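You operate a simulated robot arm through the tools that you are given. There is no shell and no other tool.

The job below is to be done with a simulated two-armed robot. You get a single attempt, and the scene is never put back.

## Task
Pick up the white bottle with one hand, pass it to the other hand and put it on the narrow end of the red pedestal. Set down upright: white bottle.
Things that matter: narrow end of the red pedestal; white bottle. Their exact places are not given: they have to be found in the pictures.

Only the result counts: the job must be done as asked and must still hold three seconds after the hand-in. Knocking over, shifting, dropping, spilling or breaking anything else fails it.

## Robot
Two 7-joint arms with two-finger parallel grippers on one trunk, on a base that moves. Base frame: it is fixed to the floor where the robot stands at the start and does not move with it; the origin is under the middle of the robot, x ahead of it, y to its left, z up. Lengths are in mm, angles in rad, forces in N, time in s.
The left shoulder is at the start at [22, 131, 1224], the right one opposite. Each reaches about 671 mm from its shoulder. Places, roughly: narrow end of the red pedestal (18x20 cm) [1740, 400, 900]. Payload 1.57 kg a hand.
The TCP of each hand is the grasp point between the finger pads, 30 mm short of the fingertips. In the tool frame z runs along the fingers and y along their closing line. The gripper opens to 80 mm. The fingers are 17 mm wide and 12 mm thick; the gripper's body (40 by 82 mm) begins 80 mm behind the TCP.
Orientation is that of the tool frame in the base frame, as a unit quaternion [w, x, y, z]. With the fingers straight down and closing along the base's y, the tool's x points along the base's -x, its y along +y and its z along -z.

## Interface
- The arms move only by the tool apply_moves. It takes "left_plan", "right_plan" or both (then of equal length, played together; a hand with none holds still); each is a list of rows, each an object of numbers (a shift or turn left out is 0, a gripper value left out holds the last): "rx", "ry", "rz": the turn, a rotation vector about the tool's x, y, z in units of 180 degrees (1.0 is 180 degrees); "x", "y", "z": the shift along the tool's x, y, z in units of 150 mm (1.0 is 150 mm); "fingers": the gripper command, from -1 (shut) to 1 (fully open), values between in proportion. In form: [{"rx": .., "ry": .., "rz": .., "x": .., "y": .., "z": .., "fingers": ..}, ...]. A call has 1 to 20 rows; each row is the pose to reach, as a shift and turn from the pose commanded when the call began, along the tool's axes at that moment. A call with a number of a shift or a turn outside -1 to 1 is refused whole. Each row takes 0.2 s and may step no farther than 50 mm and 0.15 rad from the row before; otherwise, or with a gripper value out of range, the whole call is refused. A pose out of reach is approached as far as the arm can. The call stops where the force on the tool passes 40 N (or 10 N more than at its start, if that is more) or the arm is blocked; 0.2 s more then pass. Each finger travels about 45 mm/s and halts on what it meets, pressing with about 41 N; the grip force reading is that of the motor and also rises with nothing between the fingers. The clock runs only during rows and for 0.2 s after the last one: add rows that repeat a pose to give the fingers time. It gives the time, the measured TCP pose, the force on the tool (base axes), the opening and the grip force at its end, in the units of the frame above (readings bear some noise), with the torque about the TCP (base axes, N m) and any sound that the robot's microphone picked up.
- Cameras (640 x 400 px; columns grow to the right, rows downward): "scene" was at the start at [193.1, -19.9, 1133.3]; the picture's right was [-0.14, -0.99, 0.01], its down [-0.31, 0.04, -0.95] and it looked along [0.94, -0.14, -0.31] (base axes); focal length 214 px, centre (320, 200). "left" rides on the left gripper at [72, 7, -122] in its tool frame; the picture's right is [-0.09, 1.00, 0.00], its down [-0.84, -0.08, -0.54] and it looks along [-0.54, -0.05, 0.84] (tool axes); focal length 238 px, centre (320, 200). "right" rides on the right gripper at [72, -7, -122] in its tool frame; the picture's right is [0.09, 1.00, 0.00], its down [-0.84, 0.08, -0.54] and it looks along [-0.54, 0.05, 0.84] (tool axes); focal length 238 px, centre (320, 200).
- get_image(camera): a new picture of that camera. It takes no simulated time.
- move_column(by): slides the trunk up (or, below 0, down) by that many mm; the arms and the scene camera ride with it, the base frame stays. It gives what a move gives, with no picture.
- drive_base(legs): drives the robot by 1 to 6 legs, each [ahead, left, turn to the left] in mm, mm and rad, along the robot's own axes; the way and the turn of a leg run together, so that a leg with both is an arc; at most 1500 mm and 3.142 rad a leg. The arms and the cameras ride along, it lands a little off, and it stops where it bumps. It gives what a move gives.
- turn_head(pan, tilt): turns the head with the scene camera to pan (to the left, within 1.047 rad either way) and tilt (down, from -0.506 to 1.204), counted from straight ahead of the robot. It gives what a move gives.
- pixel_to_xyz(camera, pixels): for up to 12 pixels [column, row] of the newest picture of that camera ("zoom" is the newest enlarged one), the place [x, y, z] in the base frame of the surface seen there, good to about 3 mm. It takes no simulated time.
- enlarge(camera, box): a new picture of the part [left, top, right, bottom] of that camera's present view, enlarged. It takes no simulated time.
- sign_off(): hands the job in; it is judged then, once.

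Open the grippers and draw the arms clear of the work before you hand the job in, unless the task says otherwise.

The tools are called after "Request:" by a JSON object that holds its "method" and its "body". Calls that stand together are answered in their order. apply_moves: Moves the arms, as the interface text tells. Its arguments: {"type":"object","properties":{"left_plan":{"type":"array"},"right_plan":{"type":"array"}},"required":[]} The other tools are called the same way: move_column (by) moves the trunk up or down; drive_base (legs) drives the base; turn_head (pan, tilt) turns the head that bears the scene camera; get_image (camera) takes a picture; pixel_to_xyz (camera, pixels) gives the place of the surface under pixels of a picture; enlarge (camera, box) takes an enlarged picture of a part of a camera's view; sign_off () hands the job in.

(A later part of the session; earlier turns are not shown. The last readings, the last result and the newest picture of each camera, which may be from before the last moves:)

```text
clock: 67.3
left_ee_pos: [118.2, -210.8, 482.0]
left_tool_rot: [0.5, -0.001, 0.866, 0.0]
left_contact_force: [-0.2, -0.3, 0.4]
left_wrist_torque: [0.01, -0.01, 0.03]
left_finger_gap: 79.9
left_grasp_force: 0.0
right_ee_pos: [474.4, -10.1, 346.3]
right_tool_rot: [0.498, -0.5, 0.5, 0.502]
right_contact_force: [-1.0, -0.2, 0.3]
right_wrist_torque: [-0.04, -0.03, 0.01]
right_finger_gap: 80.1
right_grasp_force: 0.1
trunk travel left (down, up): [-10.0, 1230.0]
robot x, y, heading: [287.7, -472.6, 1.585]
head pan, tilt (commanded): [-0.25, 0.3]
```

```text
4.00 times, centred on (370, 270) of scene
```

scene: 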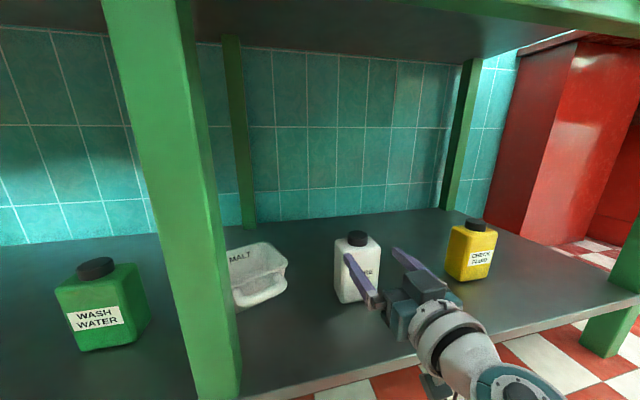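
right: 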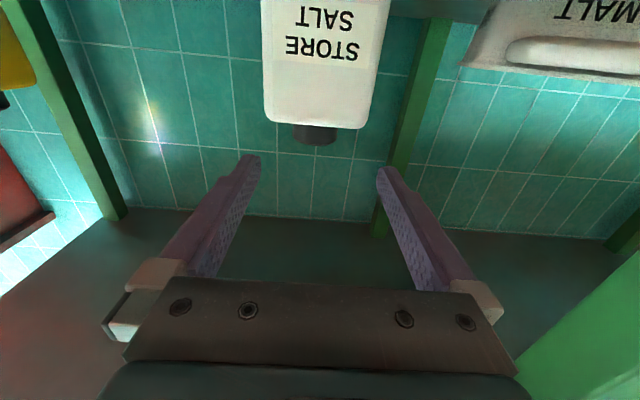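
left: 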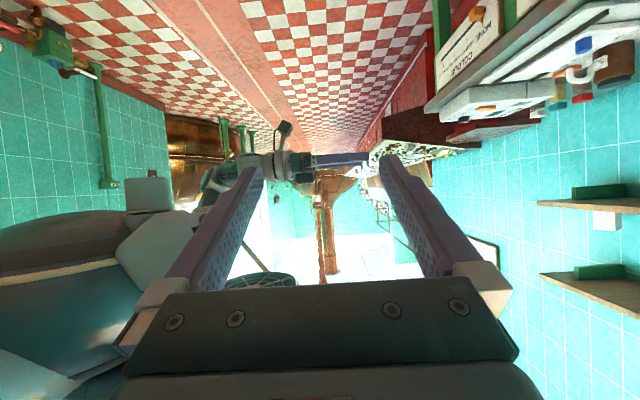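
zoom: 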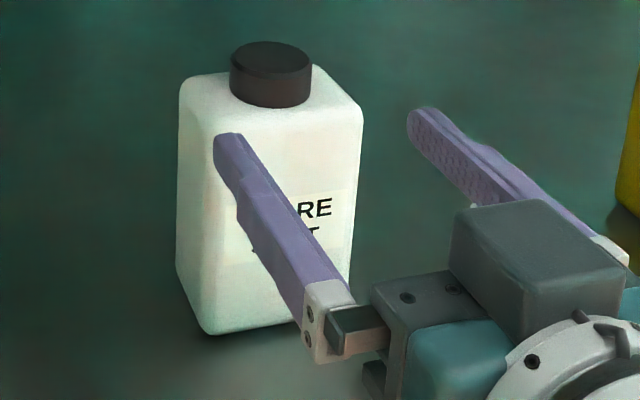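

Relative offset: the cap centre is about 4 mm to +x of the finger centre, and the fingers sit about 7 mm too high. I'll correct both and slide forward until the cap is between the pads (TCP y≈86).

Request:
{"method": "apply_moves", "body": {"right_plan": [{"x": 0.04, "y": -0.027, "fingers": 1}, {"x": 0.04, "y": -0.027, "z": 0.15}, {"x": 0.04, "y": -0.027, "z": 0.3}, {"x": 0.04, "y": -0.027, "z": 0.45}, {"x": 0.04, "y": -0.027, "z": 0.55}, {"x": 0.04, "y": -0.027, "z": 0.63}, {"x": 0.04, "y": -0.027, "z": 0.63}]}}

Request:
{"method": "get_image", "body": {"camera": "right"}}

Request:
{"method": "enlarge", "body": {"camera": "scene", "box": [310, 210, 430, 310]}}

```text
clock: 68.9
left_ee_pos: [119.1, -210.7, 482.7]
left_tool_rot: [0.499, -0.002, 0.867, 0.0]
left_contact_force: [-0.2, -0.5, -0.1]
left_wrist_torque: [0.01, -0.01, -0.05]
left_finger_gap: 80.0
left_grasp_force: 0.0
right_ee_pos: [479.0, 84.2, 340.3]
right_tool_rot: [0.499, -0.5, 0.499, 0.502]
right_contact_force: [0.9, 0.3, 0.4]
right_wrist_torque: [-0.01, 0.01, -0.01]
right_finger_gap: 80.0
right_grasp_force: 0.0
trunk travel left (down, up): [-10.0, 1230.0]
robot x, y, heading: [293.5, -472.9, 1.593]
head pan, tilt (commanded): [-0.25, 0.3]
```

```text
taken
```

right: 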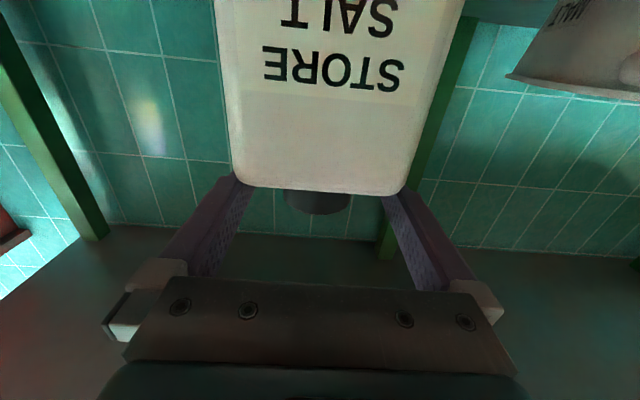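

```text
4.00 times, centred on (370, 260) of scene
```

zoom: 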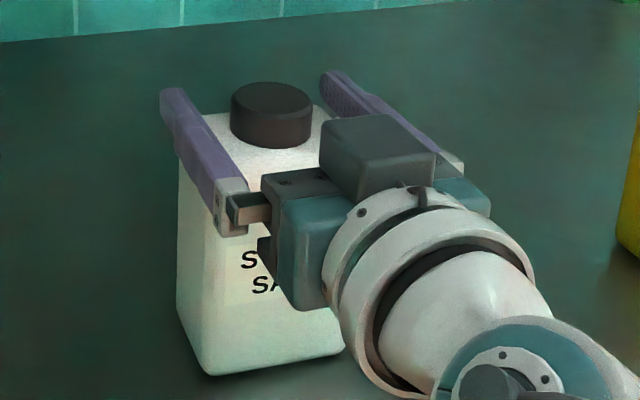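

The cap is centred between the pads, with TCP at (479, 84, 340) and zero force. I'll close the right gripper now.

Request:
{"method": "apply_moves", "body": {"right_plan": [{"fingers": -1}, {"fingers": -1}, {"fingers": -1}, {"fingers": -1}, {"fingers": -1}, {"fingers": -1}]}}

Request:
{"method": "get_image", "body": {"camera": "right"}}

Request:
{"method": "enlarge", "body": {"camera": "scene", "box": [310, 210, 430, 310]}}

```text
clock: 70.3
left_ee_pos: [119.8, -209.3, 482.7]
left_tool_rot: [0.499, -0.001, 0.866, -0.001]
left_contact_force: [0.5, 0.8, -0.4]
left_wrist_torque: [-0.02, -0.03, 0.0]
left_finger_gap: 79.8
left_grasp_force: 0.0
right_ee_pos: [478.5, 84.1, 340.3]
right_tool_rot: [0.5, -0.499, 0.499, 0.501]
right_contact_force: [1.7, 1.0, 0.5]
right_wrist_torque: [0.04, -0.08, -0.03]
right_finger_gap: 40.3
right_grasp_force: 40.4
trunk travel left (down, up): [-10.0, 1230.0]
robot x, y, heading: [292.4, -473.4, 1.588]
head pan, tilt (commanded): [-0.25, 0.3]
```

```text
taken
```

right: 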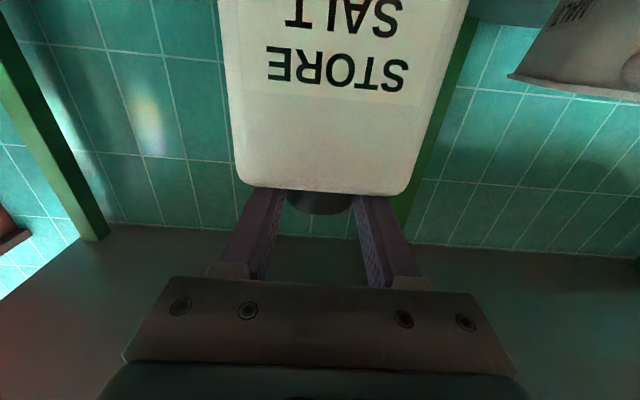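

```text
4.00 times, centred on (370, 260) of scene
```

zoom: 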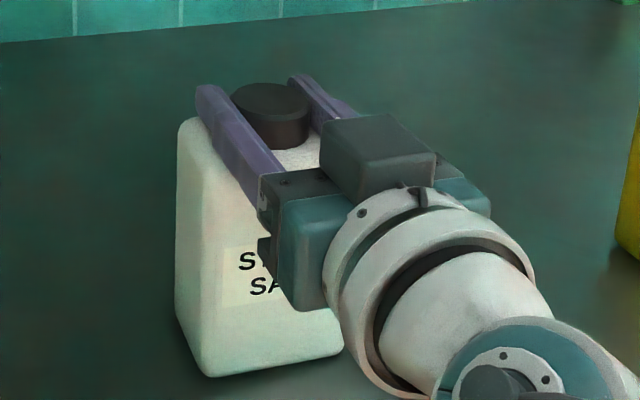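

The gap reads 40.3 mm at 40 N, so the cap is held. I'll lift 40 mm slowly and check that the bottle comes along.

Request:
{"method": "apply_moves", "body": {"right_plan": [{"x": -0.05}, {"x": -0.12}, {"x": -0.2}, {"x": -0.27}, {"x": -0.27}]}}

Request:
{"method": "get_image", "body": {"camera": "right"}}

Request:
{"method": "get_image", "body": {"camera": "scene"}}

```text
clock: 71.5
left_ee_pos: [118.0, -211.3, 482.4]
left_tool_rot: [0.499, 0.0, 0.867, -0.001]
left_contact_force: [-0.7, -0.3, 0.0]
left_wrist_torque: [-0.03, 0.01, -0.02]
left_finger_gap: 80.1
left_grasp_force: 0.1
right_ee_pos: [478.3, 79.4, 381.7]
right_tool_rot: [0.499, -0.5, 0.5, 0.501]
right_contact_force: [-0.6, -0.9, -5.8]
right_wrist_torque: [0.01, 0.0, 0.0]
right_finger_gap: 40.4
right_grasp_force: 41.3
trunk travel left (down, up): [-10.0, 1230.0]
robot x, y, heading: [292.3, -470.8, 1.589]
head pan, tilt (commanded): [-0.25, 0.3]
```

```text
taken
```

right: 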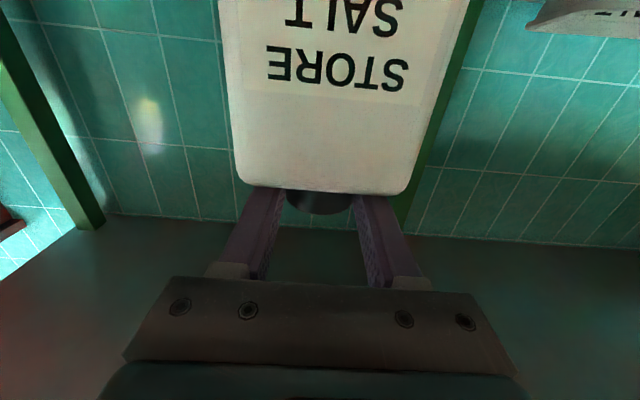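

```text
taken
```

scene: 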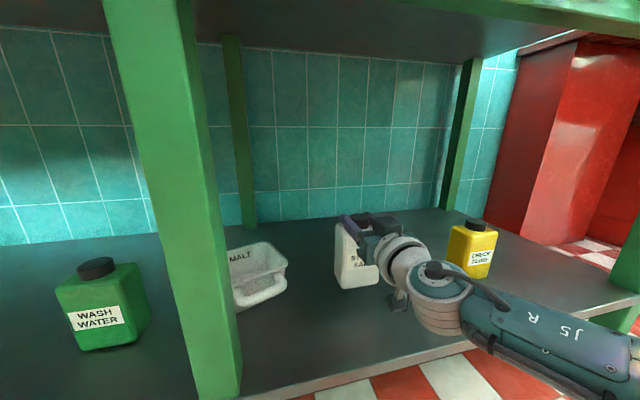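

The bottle is lifted (5.8 N of weight, bottom at z≈239). I'll draw the hand straight back out from under the bench.

Request:
{"method": "apply_moves", "body": {"right_plan": [{"x": -0.1, "z": -0.1}, {"x": -0.2, "z": -0.25}, {"x": -0.2, "z": -0.45}, {"x": -0.2, "z": -0.65}, {"x": -0.2, "z": -0.85}, {"x": -0.2, "z": -0.98}, {"x": -0.2, "z": -0.98}]}}

Request:
{"method": "drive_base", "body": {"legs": [[-100, 0, 0], [-330, 0, 0]]}}

Request:
{"method": "get_image", "body": {"camera": "right"}}

Request:
{"method": "get_image", "body": {"camera": "scene"}}

```text
clock: 73.1
left_ee_pos: [118.5, -211.4, 482.4]
left_tool_rot: [0.5, -0.002, 0.866, 0.0]
left_contact_force: [-0.4, 1.0, -0.7]
left_wrist_torque: [0.0, -0.01, 0.02]
left_finger_gap: 79.9
left_grasp_force: 0.0
right_ee_pos: [479.5, -61.8, 411.5]
right_tool_rot: [0.499, -0.501, 0.499, 0.501]
right_contact_force: [-0.6, 0.6, -6.0]
right_wrist_torque: [0.0, -0.04, -0.01]
right_finger_gap: 40.5
right_grasp_force: 41.1
trunk travel left (down, up): [-10.0, 1230.0]
robot x, y, heading: [294.2, -473.9, 1.589]
head pan, tilt (commanded): [-0.25, 0.3]
```

```text
clock: 76.0
left_ee_pos: [125.2, -643.6, 483.3]
left_tool_rot: [0.499, 0.004, 0.867, -0.003]
left_contact_force: [-0.5, 0.1, -0.1]
left_wrist_torque: [-0.04, -0.04, 0.0]
left_finger_gap: 80.1
left_grasp_force: 0.0
right_ee_pos: [488.5, -496.5, 412.4]
right_tool_rot: [0.501, -0.498, 0.501, 0.5]
right_contact_force: [0.3, -0.5, -5.5]
right_wrist_torque: [-0.03, -0.01, 0.03]
right_finger_gap: 40.3
right_grasp_force: 41.0
trunk travel left (down, up): [-10.0, 1230.0]
robot x, y, heading: [296.0, -910.7, 1.577]
head pan, tilt (commanded): [-0.25, 0.3]
```

```text
taken
```

right: 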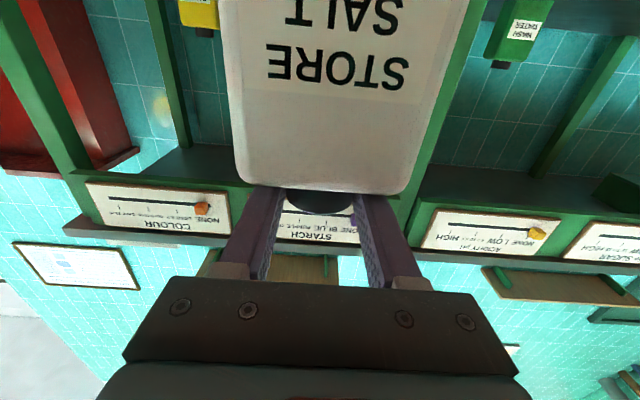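

```text
taken
```

scene: 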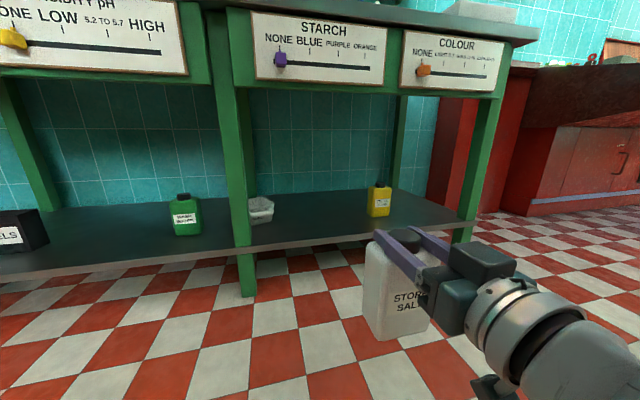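

The bottle is out over the aisle and steady. For the handover I'll bring the right hand 120 mm toward the middle and 60 mm up, where both arms are comfortable.

Request:
{"method": "apply_moves", "body": {"right_plan": [{"x": -0.08, "y": 0.16}, {"x": -0.16, "y": 0.32}, {"x": -0.24, "y": 0.48}, {"x": -0.32, "y": 0.64}, {"x": -0.4, "y": 0.8}, {"x": -0.4, "y": 0.8}]}}

Request:
{"method": "turn_head", "body": {"pan": 0.0, "tilt": 0.6}}

Request:
{"method": "get_image", "body": {"camera": "scene"}}

Request:
{"method": "get_image", "body": {"camera": "left"}}

```text
clock: 77.4
left_ee_pos: [126.6, -645.3, 481.8]
left_tool_rot: [0.499, 0.002, 0.867, -0.002]
left_contact_force: [0.4, -0.8, 0.2]
left_wrist_torque: [0.02, -0.04, 0.01]
left_finger_gap: 80.0
left_grasp_force: 0.0
right_ee_pos: [377.7, -500.2, 463.2]
right_tool_rot: [-0.521, 0.521, -0.474, -0.483]
right_contact_force: [-0.3, -0.8, -5.6]
right_wrist_torque: [-0.04, 0.05, 0.01]
right_finger_gap: 40.3
right_grasp_force: 41.2
trunk travel left (down, up): [-10.0, 1230.0]
robot x, y, heading: [296.4, -909.6, 1.583]
head pan, tilt (commanded): [-0.25, 0.3]
```

```text
clock: 78.2
left_ee_pos: [126.4, -645.5, 482.9]
left_tool_rot: [0.5, 0.002, 0.866, -0.002]
left_contact_force: [-0.2, -0.1, 0.7]
left_wrist_torque: [0.03, 0.0, 0.01]
left_finger_gap: 79.9
left_grasp_force: 0.1
right_ee_pos: [373.6, -499.9, 460.6]
right_tool_rot: [-0.516, 0.524, -0.474, -0.484]
right_contact_force: [0.1, 0.9, -6.5]
right_wrist_torque: [-0.06, 0.04, 0.01]
right_finger_gap: 40.2
right_grasp_force: 41.1
trunk travel left (down, up): [-10.0, 1230.0]
robot x, y, heading: [295.4, -908.8, 1.582]
head pan, tilt (commanded): [0.0, 0.6]
```

```text
taken
```

scene: 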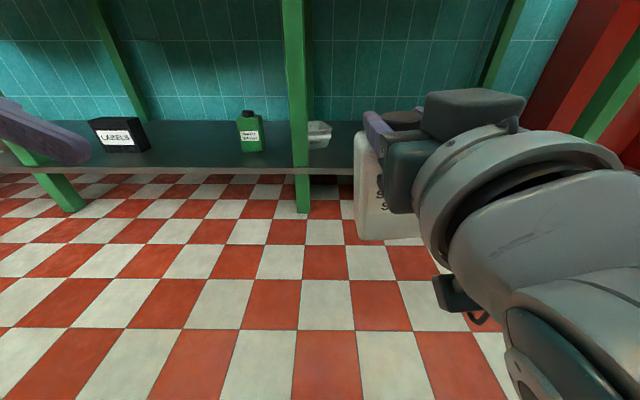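

```text
taken
```

left: 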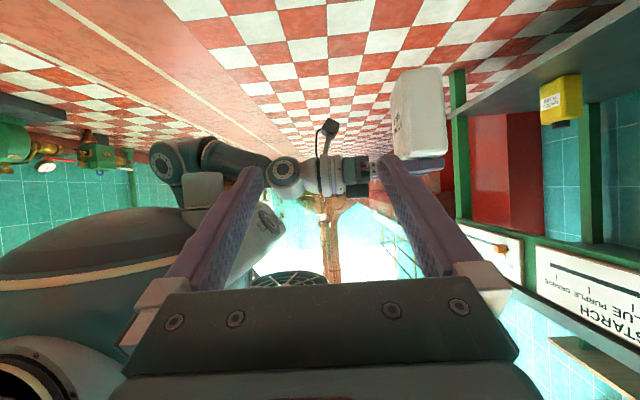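

The right hand stopped slightly short (374 instead of 368) with about 5° of roll. I'll hold for a few rows to see whether it settles.

Request:
{"method": "apply_moves", "body": {"right_plan": [{}, {}, {}]}}

```text
clock: 79.0
left_ee_pos: [126.0, -644.6, 484.3]
left_tool_rot: [0.5, 0.002, 0.866, -0.002]
left_contact_force: [0.0, 0.1, -0.4]
left_wrist_torque: [0.03, -0.01, 0.0]
left_finger_gap: 79.8
left_grasp_force: 0.1
right_ee_pos: [373.5, -503.1, 459.6]
right_tool_rot: [-0.516, 0.525, -0.474, -0.483]
right_contact_force: [-0.4, 0.3, -5.9]
right_wrist_torque: [-0.04, 0.08, 0.0]
right_finger_gap: 40.3
right_grasp_force: 41.4
trunk travel left (down, up): [-10.0, 1230.0]
robot x, y, heading: [298.6, -906.6, 1.584]
head pan, tilt (commanded): [0.0, 0.6]
```

It isn't settling, so part of the arm is probably pressing on the robot's own body. I'll ease it 45 mm back to the right and 30 mm forward.

Request:
{"method": "apply_moves", "body": {"right_plan": [{"y": -0.1, "z": 0.07}, {"y": -0.2, "z": 0.14}, {"y": -0.3, "z": 0.2}, {"y": -0.3, "z": 0.2}]}}

Request:
{"method": "get_image", "body": {"camera": "scene"}}

```text
clock: 80.0
left_ee_pos: [125.4, -645.9, 482.8]
left_tool_rot: [0.499, 0.001, 0.866, -0.002]
left_contact_force: [-0.4, 0.3, 0.5]
left_wrist_torque: [0.02, 0.0, -0.03]
left_finger_gap: 80.0
left_grasp_force: 0.1
right_ee_pos: [412.3, -469.6, 471.6]
right_tool_rot: [0.501, -0.498, 0.502, 0.499]
right_contact_force: [-0.7, -0.3, -6.3]
right_wrist_torque: [-0.01, 0.02, 0.01]
right_finger_gap: 40.5
right_grasp_force: 40.5
trunk travel left (down, up): [-10.0, 1230.0]
robot x, y, heading: [296.7, -908.4, 1.586]
head pan, tilt (commanded): [0.0, 0.6]
```

```text
taken
```

scene: 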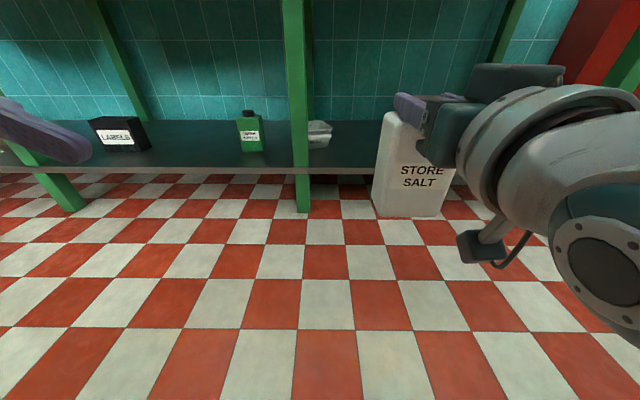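

The orientation recovered. Now I'll measure the hanging bottle in the scene picture: label face, edges and bottom.

Request:
{"method": "pixel_to_xyz", "body": {"camera": "scene", "pixels": [[392, 120], [385, 160], [376, 208], [438, 212], [410, 190], [400, 155], [445, 195], [398, 113], [384, 190], [425, 205]]}}

Request:
{"method": "enlarge", "body": {"camera": "scene", "box": [350, 60, 480, 230]}}

```text
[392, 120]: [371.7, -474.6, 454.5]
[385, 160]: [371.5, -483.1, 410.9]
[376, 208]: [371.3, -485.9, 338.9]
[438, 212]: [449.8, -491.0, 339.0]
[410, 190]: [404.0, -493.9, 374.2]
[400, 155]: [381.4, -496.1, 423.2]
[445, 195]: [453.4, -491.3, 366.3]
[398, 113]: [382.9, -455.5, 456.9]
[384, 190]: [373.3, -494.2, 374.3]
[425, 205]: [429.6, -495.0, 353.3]
```

```text
2.35 times, centred on (415, 145) of scene
```

zoom: 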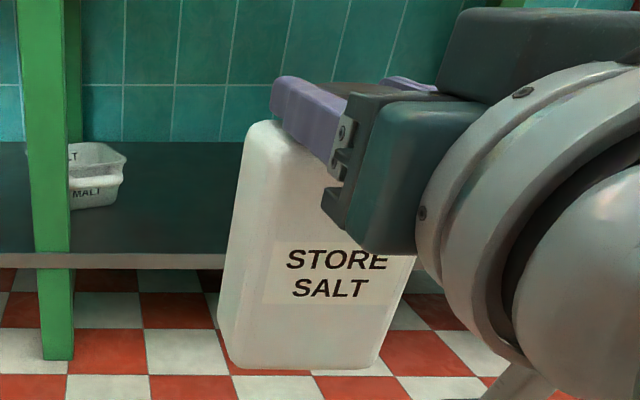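

The bottle hangs upright: left face x≈371.5, label face y≈-495, body bottom z≈329 and top z≈457. I'll bring the left hand forward to line up with its depth axis, staying well to the left.

Request:
{"method": "apply_moves", "body": {"left_plan": [{"x": -0.04, "y": 0.25, "z": 0.085, "fingers": 1}, {"x": -0.09, "y": 0.5, "z": 0.17}, {"x": -0.15, "y": 0.75, "z": 0.26}, {"x": -0.2, "y": 1.0, "z": 0.346}, {"x": -0.2, "y": 1.0, "z": 0.346}]}}

Request:
{"method": "get_image", "body": {"camera": "left"}}

Request:
{"method": "get_image", "body": {"camera": "scene"}}

```text
clock: 81.2
left_ee_pos: [184.9, -496.5, 482.6]
left_tool_rot: [0.498, 0.003, 0.867, -0.003]
left_contact_force: [1.1, -0.4, 0.2]
left_wrist_torque: [-0.01, 0.0, 0.02]
left_finger_gap: 80.2
left_grasp_force: 0.1
right_ee_pos: [413.0, -469.7, 472.7]
right_tool_rot: [0.501, -0.498, 0.503, 0.499]
right_contact_force: [0.1, -0.2, -5.7]
right_wrist_torque: [-0.01, 0.01, 0.03]
right_finger_gap: 40.5
right_grasp_force: 40.9
trunk travel left (down, up): [-10.0, 1230.0]
robot x, y, heading: [300.2, -908.2, 1.578]
head pan, tilt (commanded): [0.0, 0.6]
```

```text
taken
```

left: 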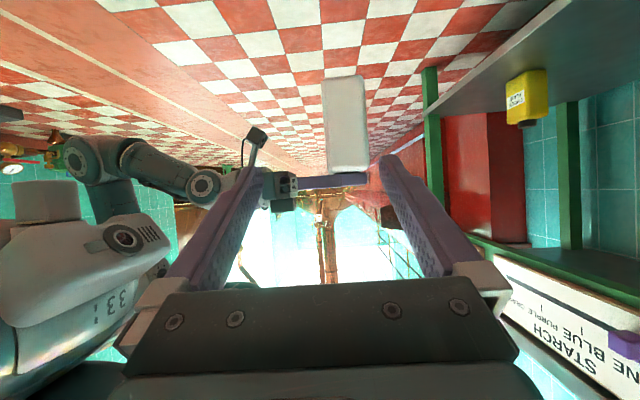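

```text
taken
```

scene: 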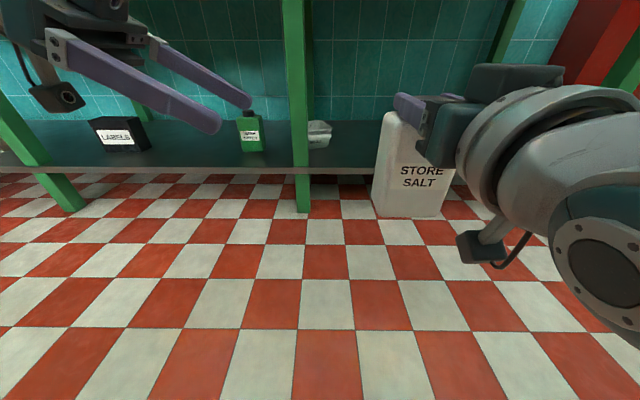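

The left camera shows the bottle ahead at (345,125). I'll move to the pre-grasp point 150 mm out, aligned with the bottle's depth centre.

Request:
{"method": "apply_moves", "body": {"left_plan": [{"x": -0.084, "y": 0.066, "z": 0.2}, {"x": -0.167, "y": 0.131, "z": 0.4}, {"x": -0.251, "y": 0.197, "z": 0.602}, {"x": -0.251, "y": 0.197, "z": 0.602}]}}

Request:
{"method": "get_image", "body": {"camera": "left"}}

Request:
{"method": "get_image", "body": {"camera": "scene"}}

```text
clock: 82.2
left_ee_pos: [283.8, -469.0, 469.4]
left_tool_rot: [0.499, 0.003, 0.867, -0.003]
left_contact_force: [-0.2, 0.3, 0.3]
left_wrist_torque: [-0.01, -0.02, 0.01]
left_finger_gap: 80.0
left_grasp_force: 0.0
right_ee_pos: [412.6, -468.5, 471.9]
right_tool_rot: [0.501, -0.498, 0.502, 0.499]
right_contact_force: [-0.3, -0.2, -4.7]
right_wrist_torque: [-0.05, 0.01, -0.02]
right_finger_gap: 40.5
right_grasp_force: 41.4
trunk travel left (down, up): [-10.0, 1230.0]
robot x, y, heading: [297.9, -907.8, 1.585]
head pan, tilt (commanded): [0.0, 0.6]
```

```text
taken
```

left: 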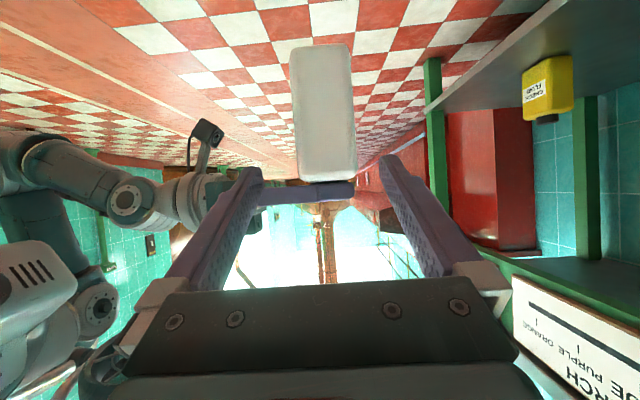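

```text
taken
```

scene: 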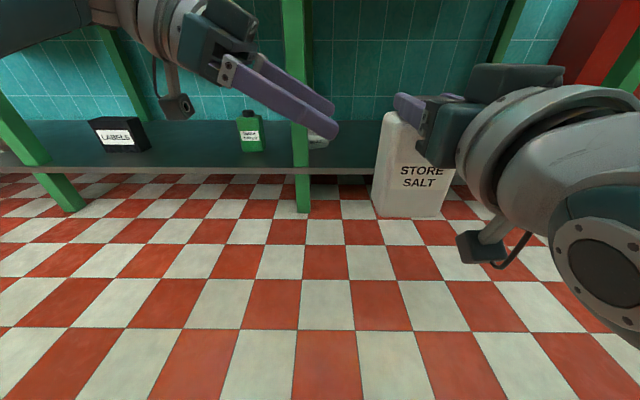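

I'll measure the bottle's left face and the fingertips in the left camera to fine-tune the centering.

Request:
{"method": "pixel_to_xyz", "body": {"camera": "left", "pixels": [[300, 165], [350, 165], [325, 165], [325, 110], [296, 110], [349, 110], [322, 60], [325, 180], [252, 175], [390, 170], [320, 192], [280, 195]]}}

Request:
{"method": "enlarge", "body": {"camera": "left", "box": [230, 30, 420, 220]}}

```text
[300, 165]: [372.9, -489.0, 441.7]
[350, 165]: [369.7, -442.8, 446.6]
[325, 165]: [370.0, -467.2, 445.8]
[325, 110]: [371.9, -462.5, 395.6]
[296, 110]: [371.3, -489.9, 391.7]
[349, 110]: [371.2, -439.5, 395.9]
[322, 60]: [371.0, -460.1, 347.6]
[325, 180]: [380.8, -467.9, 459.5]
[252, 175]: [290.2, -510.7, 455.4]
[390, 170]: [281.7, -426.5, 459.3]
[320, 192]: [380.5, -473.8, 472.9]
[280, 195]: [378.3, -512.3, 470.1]
```

```text
2.11 times, centred on (325, 125) of left
```

zoom: 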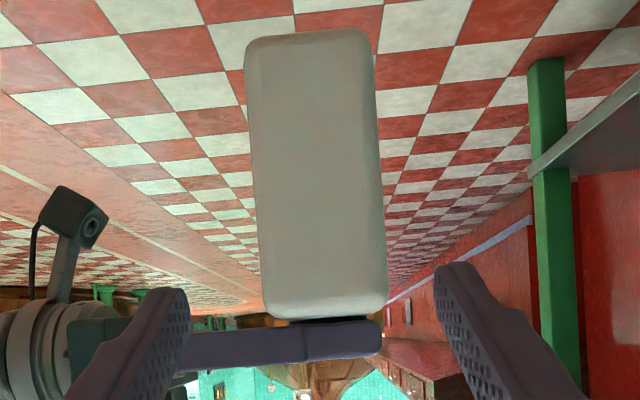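

Centering is good: bottle depth centre y≈-466, finger centre ≈-468.6. I'll slide the left hand in along its fingers 150 mm with a 2 mm sideways correction.

Request:
{"method": "apply_moves", "body": {"left_plan": [{"y": 0.013, "z": 0.17}, {"y": 0.013, "z": 0.34}, {"y": 0.013, "z": 0.5}, {"y": 0.013, "z": 0.67}, {"y": 0.013, "z": 0.84}, {"y": 0.013, "z": 0.97}, {"y": 0.013, "z": 0.97}]}}

Request:
{"method": "get_image", "body": {"camera": "left"}}

Request:
{"method": "get_image", "body": {"camera": "scene"}}

Request:
{"method": "get_image", "body": {"camera": "right"}}

```text
clock: 83.8
left_ee_pos: [409.5, -469.2, 396.7]
left_tool_rot: [0.499, 0.002, 0.867, -0.002]
left_contact_force: [0.7, -0.3, 1.4]
left_wrist_torque: [0.02, 0.0, 0.02]
left_finger_gap: 80.1
left_grasp_force: 0.1
left hand out of reach, approached as far as the arm can: row 6, 7
right_ee_pos: [412.6, -468.5, 471.7]
right_tool_rot: [0.501, -0.499, 0.501, 0.499]
right_contact_force: [-0.6, -0.1, -6.7]
right_wrist_torque: [-0.07, 0.0, 0.0]
right_finger_gap: 40.5
right_grasp_force: 40.4
trunk travel left (down, up): [-10.0, 1230.0]
robot x, y, heading: [296.7, -907.6, 1.578]
head pan, tilt (commanded): [0.0, 0.6]
```

```text
taken
```

left: 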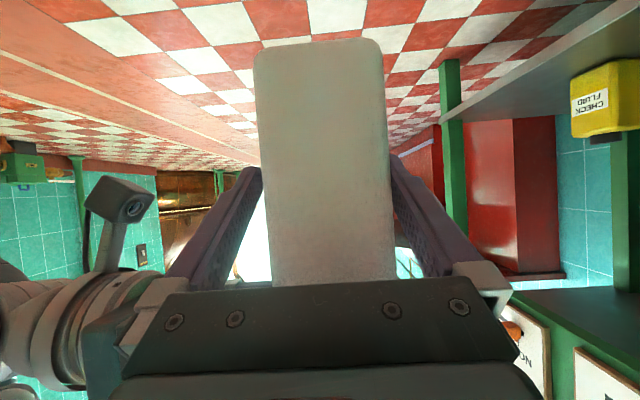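

```text
taken
```

scene: 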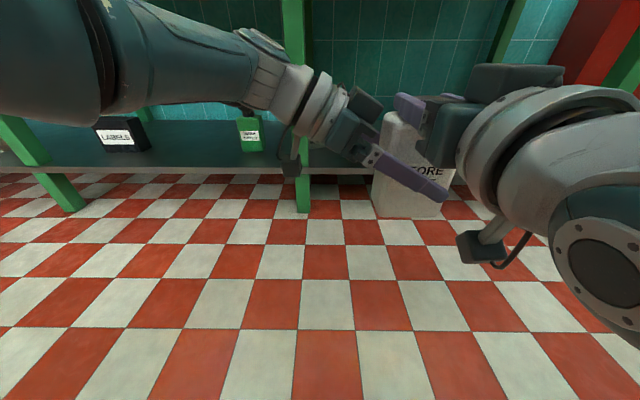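

```text
taken
```

right: 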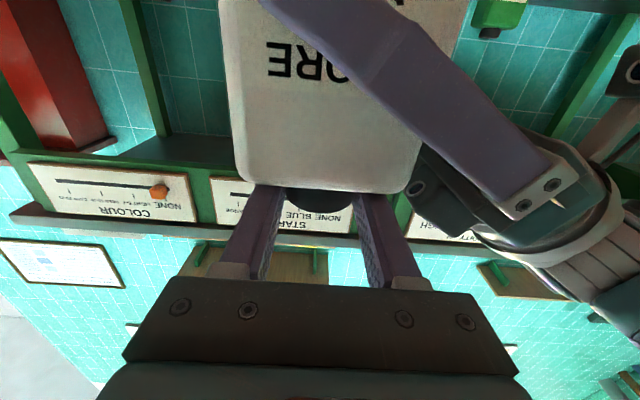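

Both left fingers straddle the bottle body with nothing touching (force ≈1 N), and the TCP is at the bottle's middle. I'll close the left gripper.

Request:
{"method": "apply_moves", "body": {"left_plan": [{"fingers": -1}, {"fingers": -1}, {"fingers": -1}, {"fingers": -1}, {"fingers": -1}, {"fingers": -1}]}}

Request:
{"method": "get_image", "body": {"camera": "left"}}

Request:
{"method": "enlarge", "body": {"camera": "scene", "box": [330, 60, 480, 230]}}

```text
clock: 85.2
left_ee_pos: [409.9, -466.6, 396.2]
left_tool_rot: [0.499, -0.001, 0.866, 0.001]
left_contact_force: [4.9, 34.3, -4.2]
left_wrist_torque: [-1.96, 0.31, -0.03]
left_finger_gap: 60.1
left_grasp_force: 41.2
right_ee_pos: [412.6, -469.9, 471.2]
right_tool_rot: [0.501, -0.498, 0.501, 0.5]
right_contact_force: [-5.3, -34.5, 3.5]
right_wrist_torque: [-0.64, 0.16, 0.19]
right_finger_gap: 40.4
right_grasp_force: 40.6
trunk travel left (down, up): [-10.0, 1230.0]
robot x, y, heading: [294.0, -913.2, 1.577]
head pan, tilt (commanded): [0.0, 0.6]
```

```text
taken
```

left: 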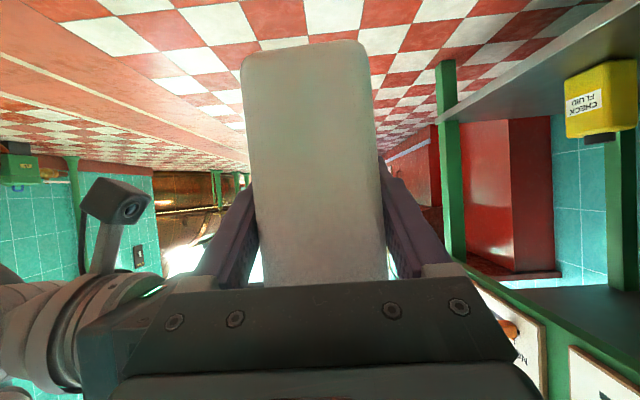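

```text
2.35 times, centred on (405, 145) of scene
```

zoom: 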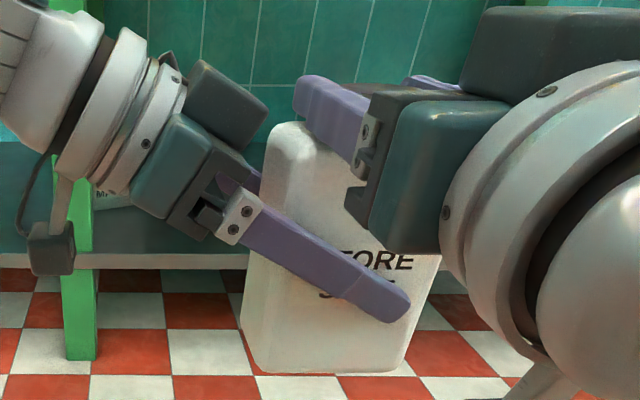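

The left grip holds the body (gap 60 mm, 41 N), but the two hands are pushing each other with about 34 N in y. I'll ease the left hand 3 mm toward +y to relax that before releasing the cap.

Request:
{"method": "apply_moves", "body": {"left_plan": [{"y": 0.008}, {"y": 0.016}, {"y": 0.022}, {"y": 0.022}]}}

```text
clock: 86.2
left_ee_pos: [409.4, -467.0, 396.4]
left_tool_rot: [0.499, 0.0, 0.867, 0.001]
left_contact_force: [4.0, 27.2, -6.4]
left_wrist_torque: [-1.65, 0.3, 0.28]
left_finger_gap: 60.2
left_grasp_force: 41.1
right_ee_pos: [413.5, -469.0, 472.1]
right_tool_rot: [0.501, -0.498, 0.501, 0.5]
right_contact_force: [-6.0, -25.4, 6.5]
right_wrist_torque: [-0.28, 0.18, -0.15]
right_finger_gap: 40.4
right_grasp_force: 40.8
trunk travel left (down, up): [-10.0, 1230.0]
robot x, y, heading: [299.7, -909.2, 1.588]
head pan, tilt (commanded): [0.0, 0.6]
```

That helped (27 N). I'll ease it another 8 mm in the same direction.

Request:
{"method": "apply_moves", "body": {"left_plan": [{"y": 0.02}, {"y": 0.04}, {"y": 0.055}, {"y": 0.055}]}}

```text
clock: 87.2
left_ee_pos: [410.2, -467.8, 395.9]
left_tool_rot: [0.499, 0.001, 0.867, 0.0]
left_contact_force: [7.1, 22.4, -9.2]
left_wrist_torque: [-1.38, 0.51, 0.09]
left_finger_gap: 60.5
left_grasp_force: 41.2
left hand out of reach, approached as far as the arm can: row 1, 2, 3, 4
right_ee_pos: [412.2, -468.7, 474.0]
right_tool_rot: [0.501, -0.498, 0.501, 0.5]
right_contact_force: [-6.8, -23.2, 8.8]
right_wrist_torque: [-0.34, 0.11, -0.02]
right_finger_gap: 40.2
right_grasp_force: 40.8
trunk travel left (down, up): [-10.0, 1230.0]
robot x, y, heading: [294.3, -908.6, 1.586]
head pan, tilt (commanded): [0.0, 0.6]
```

The left arm is at its reach limit, so I'll relax the rest by moving the right hand 5 mm toward -y instead.

Request:
{"method": "apply_moves", "body": {"right_plan": [{"z": -0.01}, {"z": -0.025}, {"z": -0.035}, {"z": -0.035}]}}

```text
clock: 88.2
left_ee_pos: [409.7, -470.6, 394.7]
left_tool_rot: [0.498, 0.005, 0.867, -0.006]
left_contact_force: [3.3, -29.1, -9.2]
left_wrist_torque: [1.06, 0.23, 0.03]
left_finger_gap: 59.9
left_grasp_force: 41.3
right_ee_pos: [413.7, -474.1, 472.2]
right_tool_rot: [0.502, -0.498, 0.5, 0.5]
right_contact_force: [-2.7, 29.0, 10.1]
right_wrist_torque: [1.17, 0.08, -0.11]
right_finger_gap: 40.5
right_grasp_force: 40.8
trunk travel left (down, up): [-10.0, 1230.0]
robot x, y, heading: [298.4, -908.9, 1.58]
head pan, tilt (commanded): [0.0, 0.6]
```

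That overshot (sign flipped to -29 N). I'll move back about 2.8 mm.

Request:
{"method": "apply_moves", "body": {"right_plan": [{"z": 0.009}, {"z": 0.019}, {"z": 0.019}]}}

```text
clock: 89.0
left_ee_pos: [409.1, -467.7, 396.5]
left_tool_rot: [0.497, 0.0, 0.868, -0.001]
left_contact_force: [7.6, -2.1, -16.5]
left_wrist_torque: [-0.04, 0.53, -0.39]
left_finger_gap: 59.7
left_grasp_force: 41.1
right_ee_pos: [412.8, -471.5, 472.3]
right_tool_rot: [0.501, -0.497, 0.5, 0.502]
right_contact_force: [-7.8, 2.5, 17.0]
right_wrist_torque: [0.31, 0.13, 0.37]
right_finger_gap: 40.2
right_grasp_force: 40.7
trunk travel left (down, up): [-10.0, 1230.0]
robot x, y, heading: [301.0, -906.9, 1.58]
head pan, tilt (commanded): [0.0, 0.6]
```

The side forces are balanced (about 2 N), so the left hand now carries the bottle. I'll open the right gripper.

Request:
{"method": "apply_moves", "body": {"right_plan": [{"fingers": 1}, {"fingers": 1}, {"fingers": 1}, {"fingers": 1}, {"fingers": 1}]}}

Request:
{"method": "get_image", "body": {"camera": "right"}}

Request:
{"method": "get_image", "body": {"camera": "left"}}

```text
clock: 90.2
left_ee_pos: [409.7, -468.1, 396.2]
left_tool_rot: [0.498, 0.002, 0.867, -0.002]
left_contact_force: [-4.9, 1.4, -9.1]
left_wrist_torque: [0.1, -0.7, -0.15]
left_finger_gap: 60.1
left_grasp_force: 41.0
right_ee_pos: [414.1, -471.4, 470.8]
right_tool_rot: [0.501, -0.499, 0.501, 0.499]
right_contact_force: [5.3, -1.0, 9.5]
right_wrist_torque: [-0.2, 0.34, 0.17]
right_finger_gap: 74.9
right_grasp_force: 0.0
trunk travel left (down, up): [-10.0, 1230.0]
robot x, y, heading: [299.6, -910.9, 1.579]
head pan, tilt (commanded): [0.0, 0.6]
```

```text
taken
```

right: 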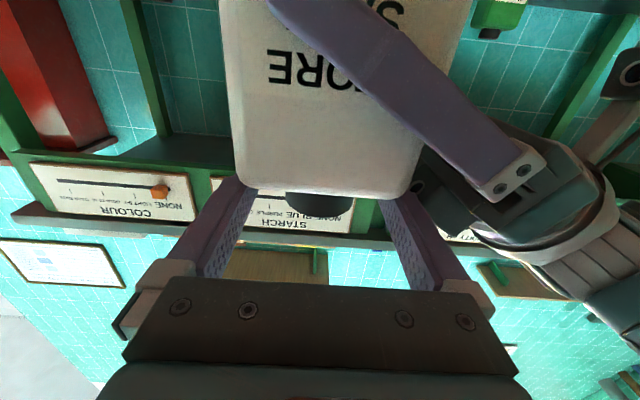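

```text
taken
```

left: 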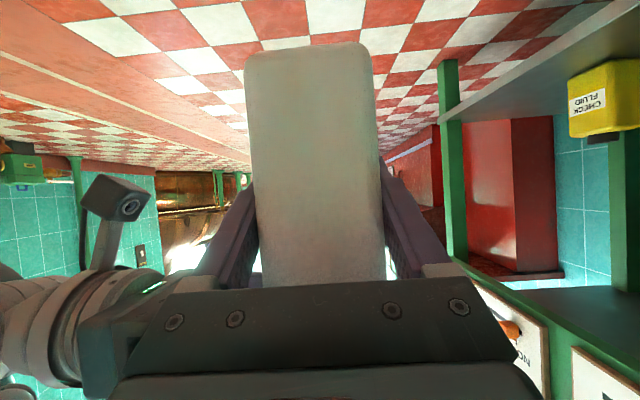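

The right -x finger seems to brush the left gripper (gap stuck at 75 mm, about 10 N). I'll narrow the opening to ~64 mm, rise 12 mm and then withdraw straight back.

Request:
{"method": "apply_moves", "body": {"right_plan": [{"fingers": 0.6}, {"x": -0.04, "fingers": 0.6}, {"x": -0.08, "fingers": 0.6}]}}

```text
clock: 91.0
left_ee_pos: [409.6, -468.4, 397.3]
left_tool_rot: [0.499, 0.002, 0.867, -0.001]
left_contact_force: [0.4, 0.3, -5.6]
left_wrist_torque: [0.02, 0.05, -0.02]
left_finger_gap: 60.2
left_grasp_force: 41.0
right_ee_pos: [413.8, -471.2, 482.4]
right_tool_rot: [0.501, -0.499, 0.502, 0.498]
right_contact_force: [0.7, 0.1, -0.8]
right_wrist_torque: [-0.01, -0.02, 0.02]
right_finger_gap: 64.0
right_grasp_force: 0.1
trunk travel left (down, up): [-10.0, 1230.0]
robot x, y, heading: [295.2, -907.3, 1.582]
head pan, tilt (commanded): [0.0, 0.6]
```

The right hand is free and the left carries all 5.6 N. I'll withdraw the right hand back and then out to the right.

Request:
{"method": "apply_moves", "body": {"right_plan": [{"x": -0.05, "z": -0.15}, {"x": -0.05, "z": -0.35}, {"x": -0.05, "z": -0.55}, {"x": -0.05, "z": -0.6, "y": -0.25}, {"x": -0.05, "z": -0.6, "y": -0.55}, {"x": -0.05, "z": -0.6, "y": -0.85}, {"x": -0.05, "z": -0.6, "y": -0.98}]}}

Request:
{"method": "get_image", "body": {"camera": "scene"}}

Request:
{"method": "get_image", "body": {"camera": "left"}}

```text
clock: 92.6
left_ee_pos: [408.7, -468.1, 396.4]
left_tool_rot: [0.499, 0.001, 0.867, -0.001]
left_contact_force: [1.1, 0.5, -6.1]
left_wrist_torque: [0.02, 0.02, 0.0]
left_finger_gap: 60.1
left_grasp_force: 40.7
right_ee_pos: [561.5, -562.1, 490.4]
right_tool_rot: [0.5, -0.499, 0.501, 0.5]
right_contact_force: [0.7, 0.4, -0.3]
right_wrist_torque: [-0.01, 0.01, -0.01]
right_finger_gap: 63.9
right_grasp_force: 0.0
right hand out of reach, approached as far as the arm can: row 5
trunk travel left (down, up): [-10.0, 1230.0]
robot x, y, heading: [298.3, -909.5, 1.582]
head pan, tilt (commanded): [0.0, 0.6]
```

```text
taken
```

scene: 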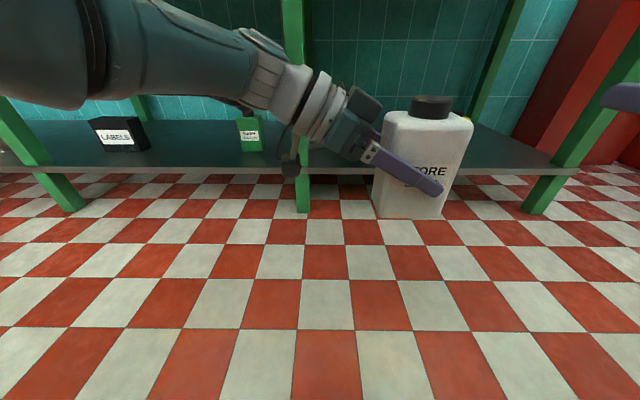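

```text
taken
```

left: 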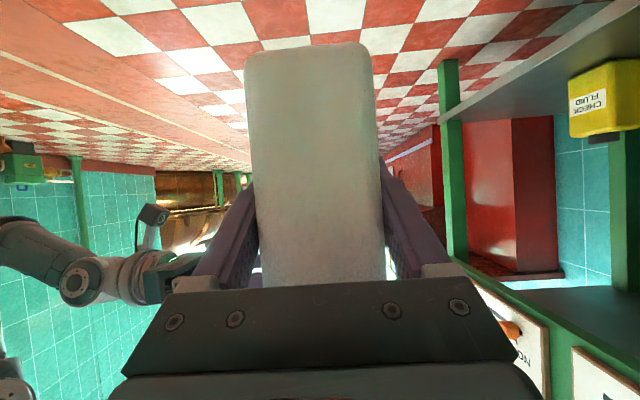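

The handover worked: the left hand alone holds the upright bottle. I'll raise the column in the open aisle to a travel height.

Request:
{"method": "move_column", "body": {"by": 400}}

Request:
{"method": "move_column", "body": {"by": 300}}

Request:
{"method": "turn_head", "body": {"pan": -0.7, "tilt": 0.3}}

Request:
{"method": "get_image", "body": {"camera": "scene"}}

```text
clock: 96.4
left_ee_pos: [409.2, -468.0, 796.6]
left_tool_rot: [0.499, 0.001, 0.867, -0.001]
left_contact_force: [-0.1, -0.4, -5.6]
left_wrist_torque: [-0.04, 0.02, -0.05]
left_finger_gap: 59.8
left_grasp_force: 40.7
right_ee_pos: [560.4, -562.9, 891.3]
right_tool_rot: [0.502, -0.497, 0.502, 0.499]
right_contact_force: [0.4, -0.9, 0.2]
right_wrist_torque: [0.03, -0.05, 0.0]
right_finger_gap: 64.0
right_grasp_force: 0.0
trunk travel left (down, up): [-410.0, 830.0]
robot x, y, heading: [296.8, -906.8, 1.58]
head pan, tilt (commanded): [0.0, 0.6]
```

```text
clock: 99.4
left_ee_pos: [409.2, -468.3, 1097.1]
left_tool_rot: [0.499, 0.001, 0.867, -0.001]
left_contact_force: [0.0, -0.3, -6.0]
left_wrist_torque: [0.01, -0.03, 0.02]
left_finger_gap: 59.8
left_grasp_force: 40.7
right_ee_pos: [559.3, -560.9, 1190.7]
right_tool_rot: [0.501, -0.498, 0.502, 0.499]
right_contact_force: [-0.2, 0.3, -0.8]
right_wrist_torque: [0.01, 0.0, -0.01]
right_finger_gap: 63.9
right_grasp_force: 0.0
trunk travel left (down, up): [-710.0, 530.0]
robot x, y, heading: [298.4, -914.0, 1.586]
head pan, tilt (commanded): [0.0, 0.6]
```

```text
clock: 100.5
left_ee_pos: [408.8, -467.5, 1095.7]
left_tool_rot: [0.498, 0.002, 0.867, -0.002]
left_contact_force: [0.3, 0.4, -6.3]
left_wrist_torque: [-0.02, 0.02, -0.03]
left_finger_gap: 59.8
left_grasp_force: 40.6
right_ee_pos: [560.5, -562.2, 1190.8]
right_tool_rot: [0.501, -0.499, 0.501, 0.5]
right_contact_force: [-0.3, -0.4, -0.1]
right_wrist_torque: [0.01, -0.01, 0.0]
right_finger_gap: 64.3
right_grasp_force: 0.1
trunk travel left (down, up): [-710.0, 530.0]
robot x, y, heading: [293.2, -908.3, 1.585]
head pan, tilt (commanded): [-0.7, 0.3]
```

```text
taken
```

scene: 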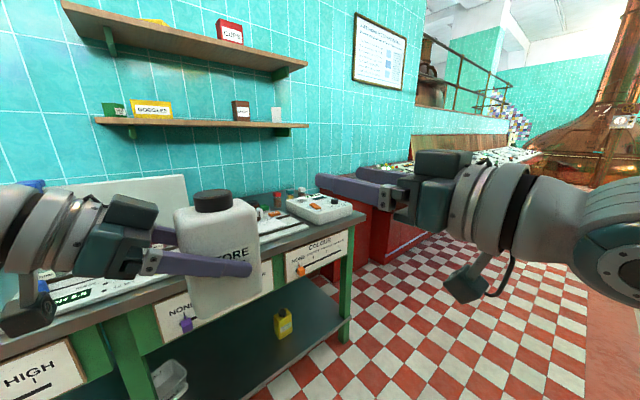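

The bottle is stable in the left hand. I'll fly 1000 mm to the right (+x) along the aisle and look at the pedestal.

Request:
{"method": "drive_base", "body": {"legs": [[0, -1000, 0]]}}

Request:
{"method": "turn_head", "body": {"pan": -0.3, "tilt": 0.35}}

Request:
{"method": "get_image", "body": {"camera": "scene"}}

```text
clock: 105.6
left_ee_pos: [1380.2, -451.7, 1096.9]
left_tool_rot: [0.498, -0.004, 0.867, 0.002]
left_contact_force: [0.4, -0.3, -5.7]
left_wrist_torque: [0.0, 0.04, 0.0]
left_finger_gap: 60.2
left_grasp_force: 41.2
right_ee_pos: [1531.7, -543.1, 1191.4]
right_tool_rot: [0.498, -0.502, 0.498, 0.502]
right_contact_force: [0.1, 0.4, -0.7]
right_wrist_torque: [0.02, 0.06, 0.01]
right_finger_gap: 64.3
right_grasp_force: 0.1
trunk travel left (down, up): [-710.0, 530.0]
robot x, y, heading: [1268.6, -895.7, 1.593]
head pan, tilt (commanded): [-0.7, 0.3]
```

```text
clock: 106.5
left_ee_pos: [1378.6, -452.3, 1096.6]
left_tool_rot: [0.498, -0.004, 0.867, 0.002]
left_contact_force: [-0.2, 0.6, -6.1]
left_wrist_torque: [-0.01, 0.0, -0.01]
left_finger_gap: 60.1
left_grasp_force: 40.8
right_ee_pos: [1531.8, -544.5, 1190.8]
right_tool_rot: [0.498, -0.501, 0.499, 0.503]
right_contact_force: [0.8, 0.0, 0.1]
right_wrist_torque: [0.0, 0.01, 0.02]
right_finger_gap: 63.9
right_grasp_force: 0.0
trunk travel left (down, up): [-710.0, 530.0]
robot x, y, heading: [1271.7, -892.4, 1.591]
head pan, tilt (commanded): [-0.3, 0.351]
```

```text
taken
```

scene: 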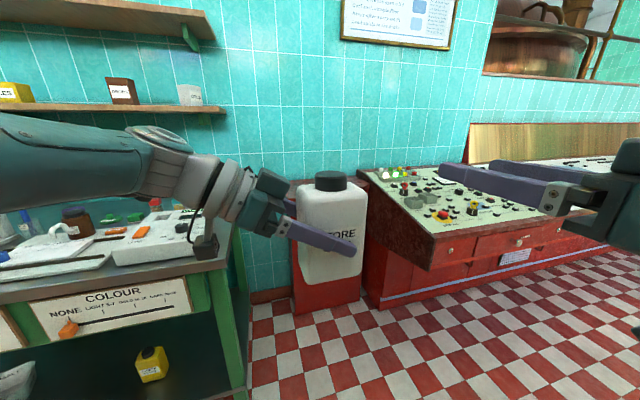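

The bottle blocks my view of the pedestal from here. I'll move another 330 mm to +x and look again with the head turned left.

Request:
{"method": "drive_base", "body": {"legs": [[0, -330, 0]]}}

Request:
{"method": "turn_head", "body": {"pan": 0.15, "tilt": 0.35}}

Request:
{"method": "get_image", "body": {"camera": "scene"}}

```text
clock: 108.7
left_ee_pos: [1708.2, -442.3, 1096.6]
left_tool_rot: [0.499, -0.006, 0.867, 0.003]
left_contact_force: [0.0, -0.1, -4.6]
left_wrist_torque: [0.0, 0.0, 0.03]
left_finger_gap: 59.9
left_grasp_force: 41.2
right_ee_pos: [1861.4, -533.7, 1190.9]
right_tool_rot: [0.497, -0.503, 0.497, 0.503]
right_contact_force: [0.5, 0.4, -0.1]
right_wrist_torque: [-0.03, -0.02, -0.02]
right_finger_gap: 64.1
right_grasp_force: 0.0
trunk travel left (down, up): [-710.0, 530.0]
robot x, y, heading: [1605.7, -884.1, 1.601]
head pan, tilt (commanded): [-0.3, 0.351]
```

```text
clock: 109.5
left_ee_pos: [1707.4, -442.2, 1097.9]
left_tool_rot: [0.498, -0.005, 0.867, 0.003]
left_contact_force: [0.7, 0.9, -5.2]
left_wrist_torque: [0.06, 0.04, 0.0]
left_finger_gap: 59.5
left_grasp_force: 41.1
right_ee_pos: [1861.0, -534.0, 1191.2]
right_tool_rot: [-0.497, 0.503, -0.497, -0.503]
right_contact_force: [1.2, 0.4, -0.9]
right_wrist_torque: [0.0, 0.04, -0.01]
right_finger_gap: 64.0
right_grasp_force: 0.1
trunk travel left (down, up): [-710.0, 530.0]
robot x, y, heading: [1605.9, -886.3, 1.596]
head pan, tilt (commanded): [0.15, 0.351]
```

```text
taken
```

scene: 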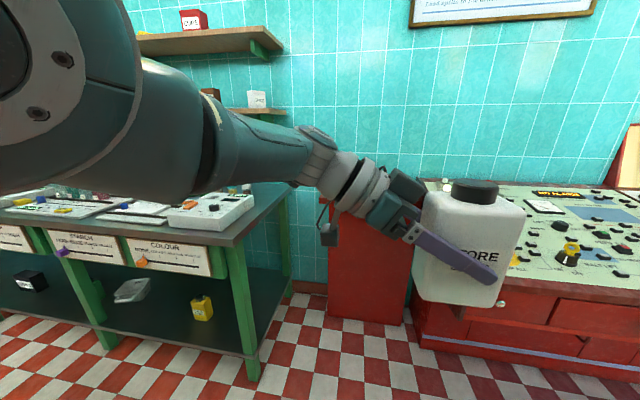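

The left arm blocks the head's view of the pedestal. I'll pitch the right hand down about 52° so its camera looks over at the pedestal instead.

Request:
{"method": "apply_moves", "body": {"right_plan": [{"ry": 0.045}, {"ry": 0.09}, {"ry": 0.135}, {"ry": 0.18}, {"ry": 0.225}, {"ry": 0.27}, {"ry": 0.29}]}}

Request:
{"method": "get_image", "body": {"camera": "right"}}

```text
clock: 111.2
left_ee_pos: [1708.3, -442.8, 1097.2]
left_tool_rot: [0.499, -0.007, 0.866, 0.003]
left_contact_force: [-0.2, 0.7, -5.8]
left_wrist_torque: [0.02, 0.03, 0.03]
left_finger_gap: 59.8
left_grasp_force: 41.2
right_ee_pos: [1862.1, -533.6, 1190.5]
right_tool_rot: [-0.227, 0.673, -0.665, -0.23]
right_contact_force: [0.7, -0.3, -0.2]
right_wrist_torque: [0.02, 0.0, -0.02]
right_finger_gap: 63.9
right_grasp_force: 0.0
right hand out of reach, approached as far as the arm can: row 1, 2, 3, 4, 5
trunk travel left (down, up): [-710.0, 530.0]
robot x, y, heading: [1604.9, -883.0, 1.602]
head pan, tilt (commanded): [0.15, 0.351]
```

```text
taken
```

right: 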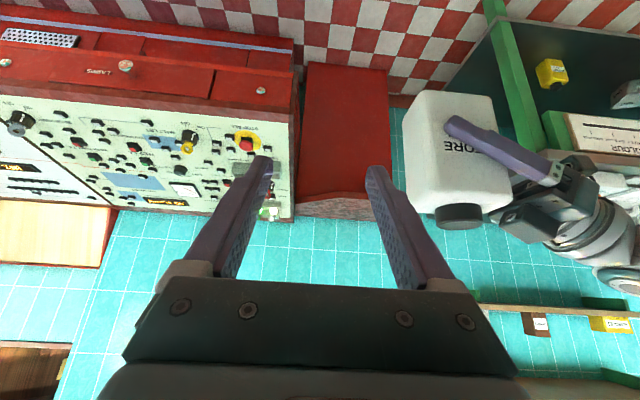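

The right camera sees the pedestal (red front around (340,130), top sliver near (335,205)) between the desk and the bottle. I'll measure points on it and on the desk.

Request:
{"method": "enlarge", "body": {"camera": "right", "box": [240, 130, 440, 255]}}

Request:
{"method": "pixel_to_xyz", "body": {"camera": "right", "pixels": [[305, 205], [335, 205], [365, 212], [335, 196], [305, 195], [360, 198], [335, 213], [270, 205], [250, 100], [150, 100], [70, 240], [100, 150]]}}

```text
3.20 times, centred on (340, 192) of right
```

zoom: 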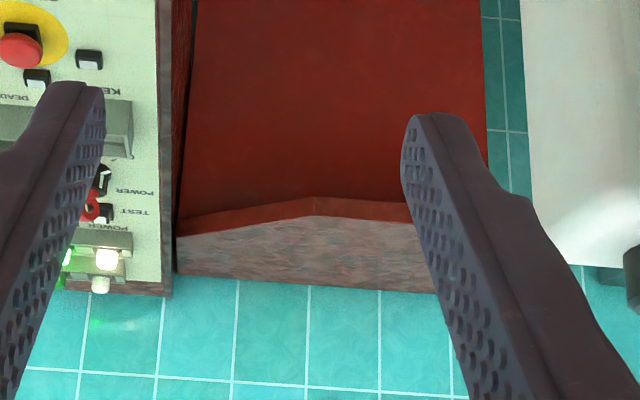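

```text
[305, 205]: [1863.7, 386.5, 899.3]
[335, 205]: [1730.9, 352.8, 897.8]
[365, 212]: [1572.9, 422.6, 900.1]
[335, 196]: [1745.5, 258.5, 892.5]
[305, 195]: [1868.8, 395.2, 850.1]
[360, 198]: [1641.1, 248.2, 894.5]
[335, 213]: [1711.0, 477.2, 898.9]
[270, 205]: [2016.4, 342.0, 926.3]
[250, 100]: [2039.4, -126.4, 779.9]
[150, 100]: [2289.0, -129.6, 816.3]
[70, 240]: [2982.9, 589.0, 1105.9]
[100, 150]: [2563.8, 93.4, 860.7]
```

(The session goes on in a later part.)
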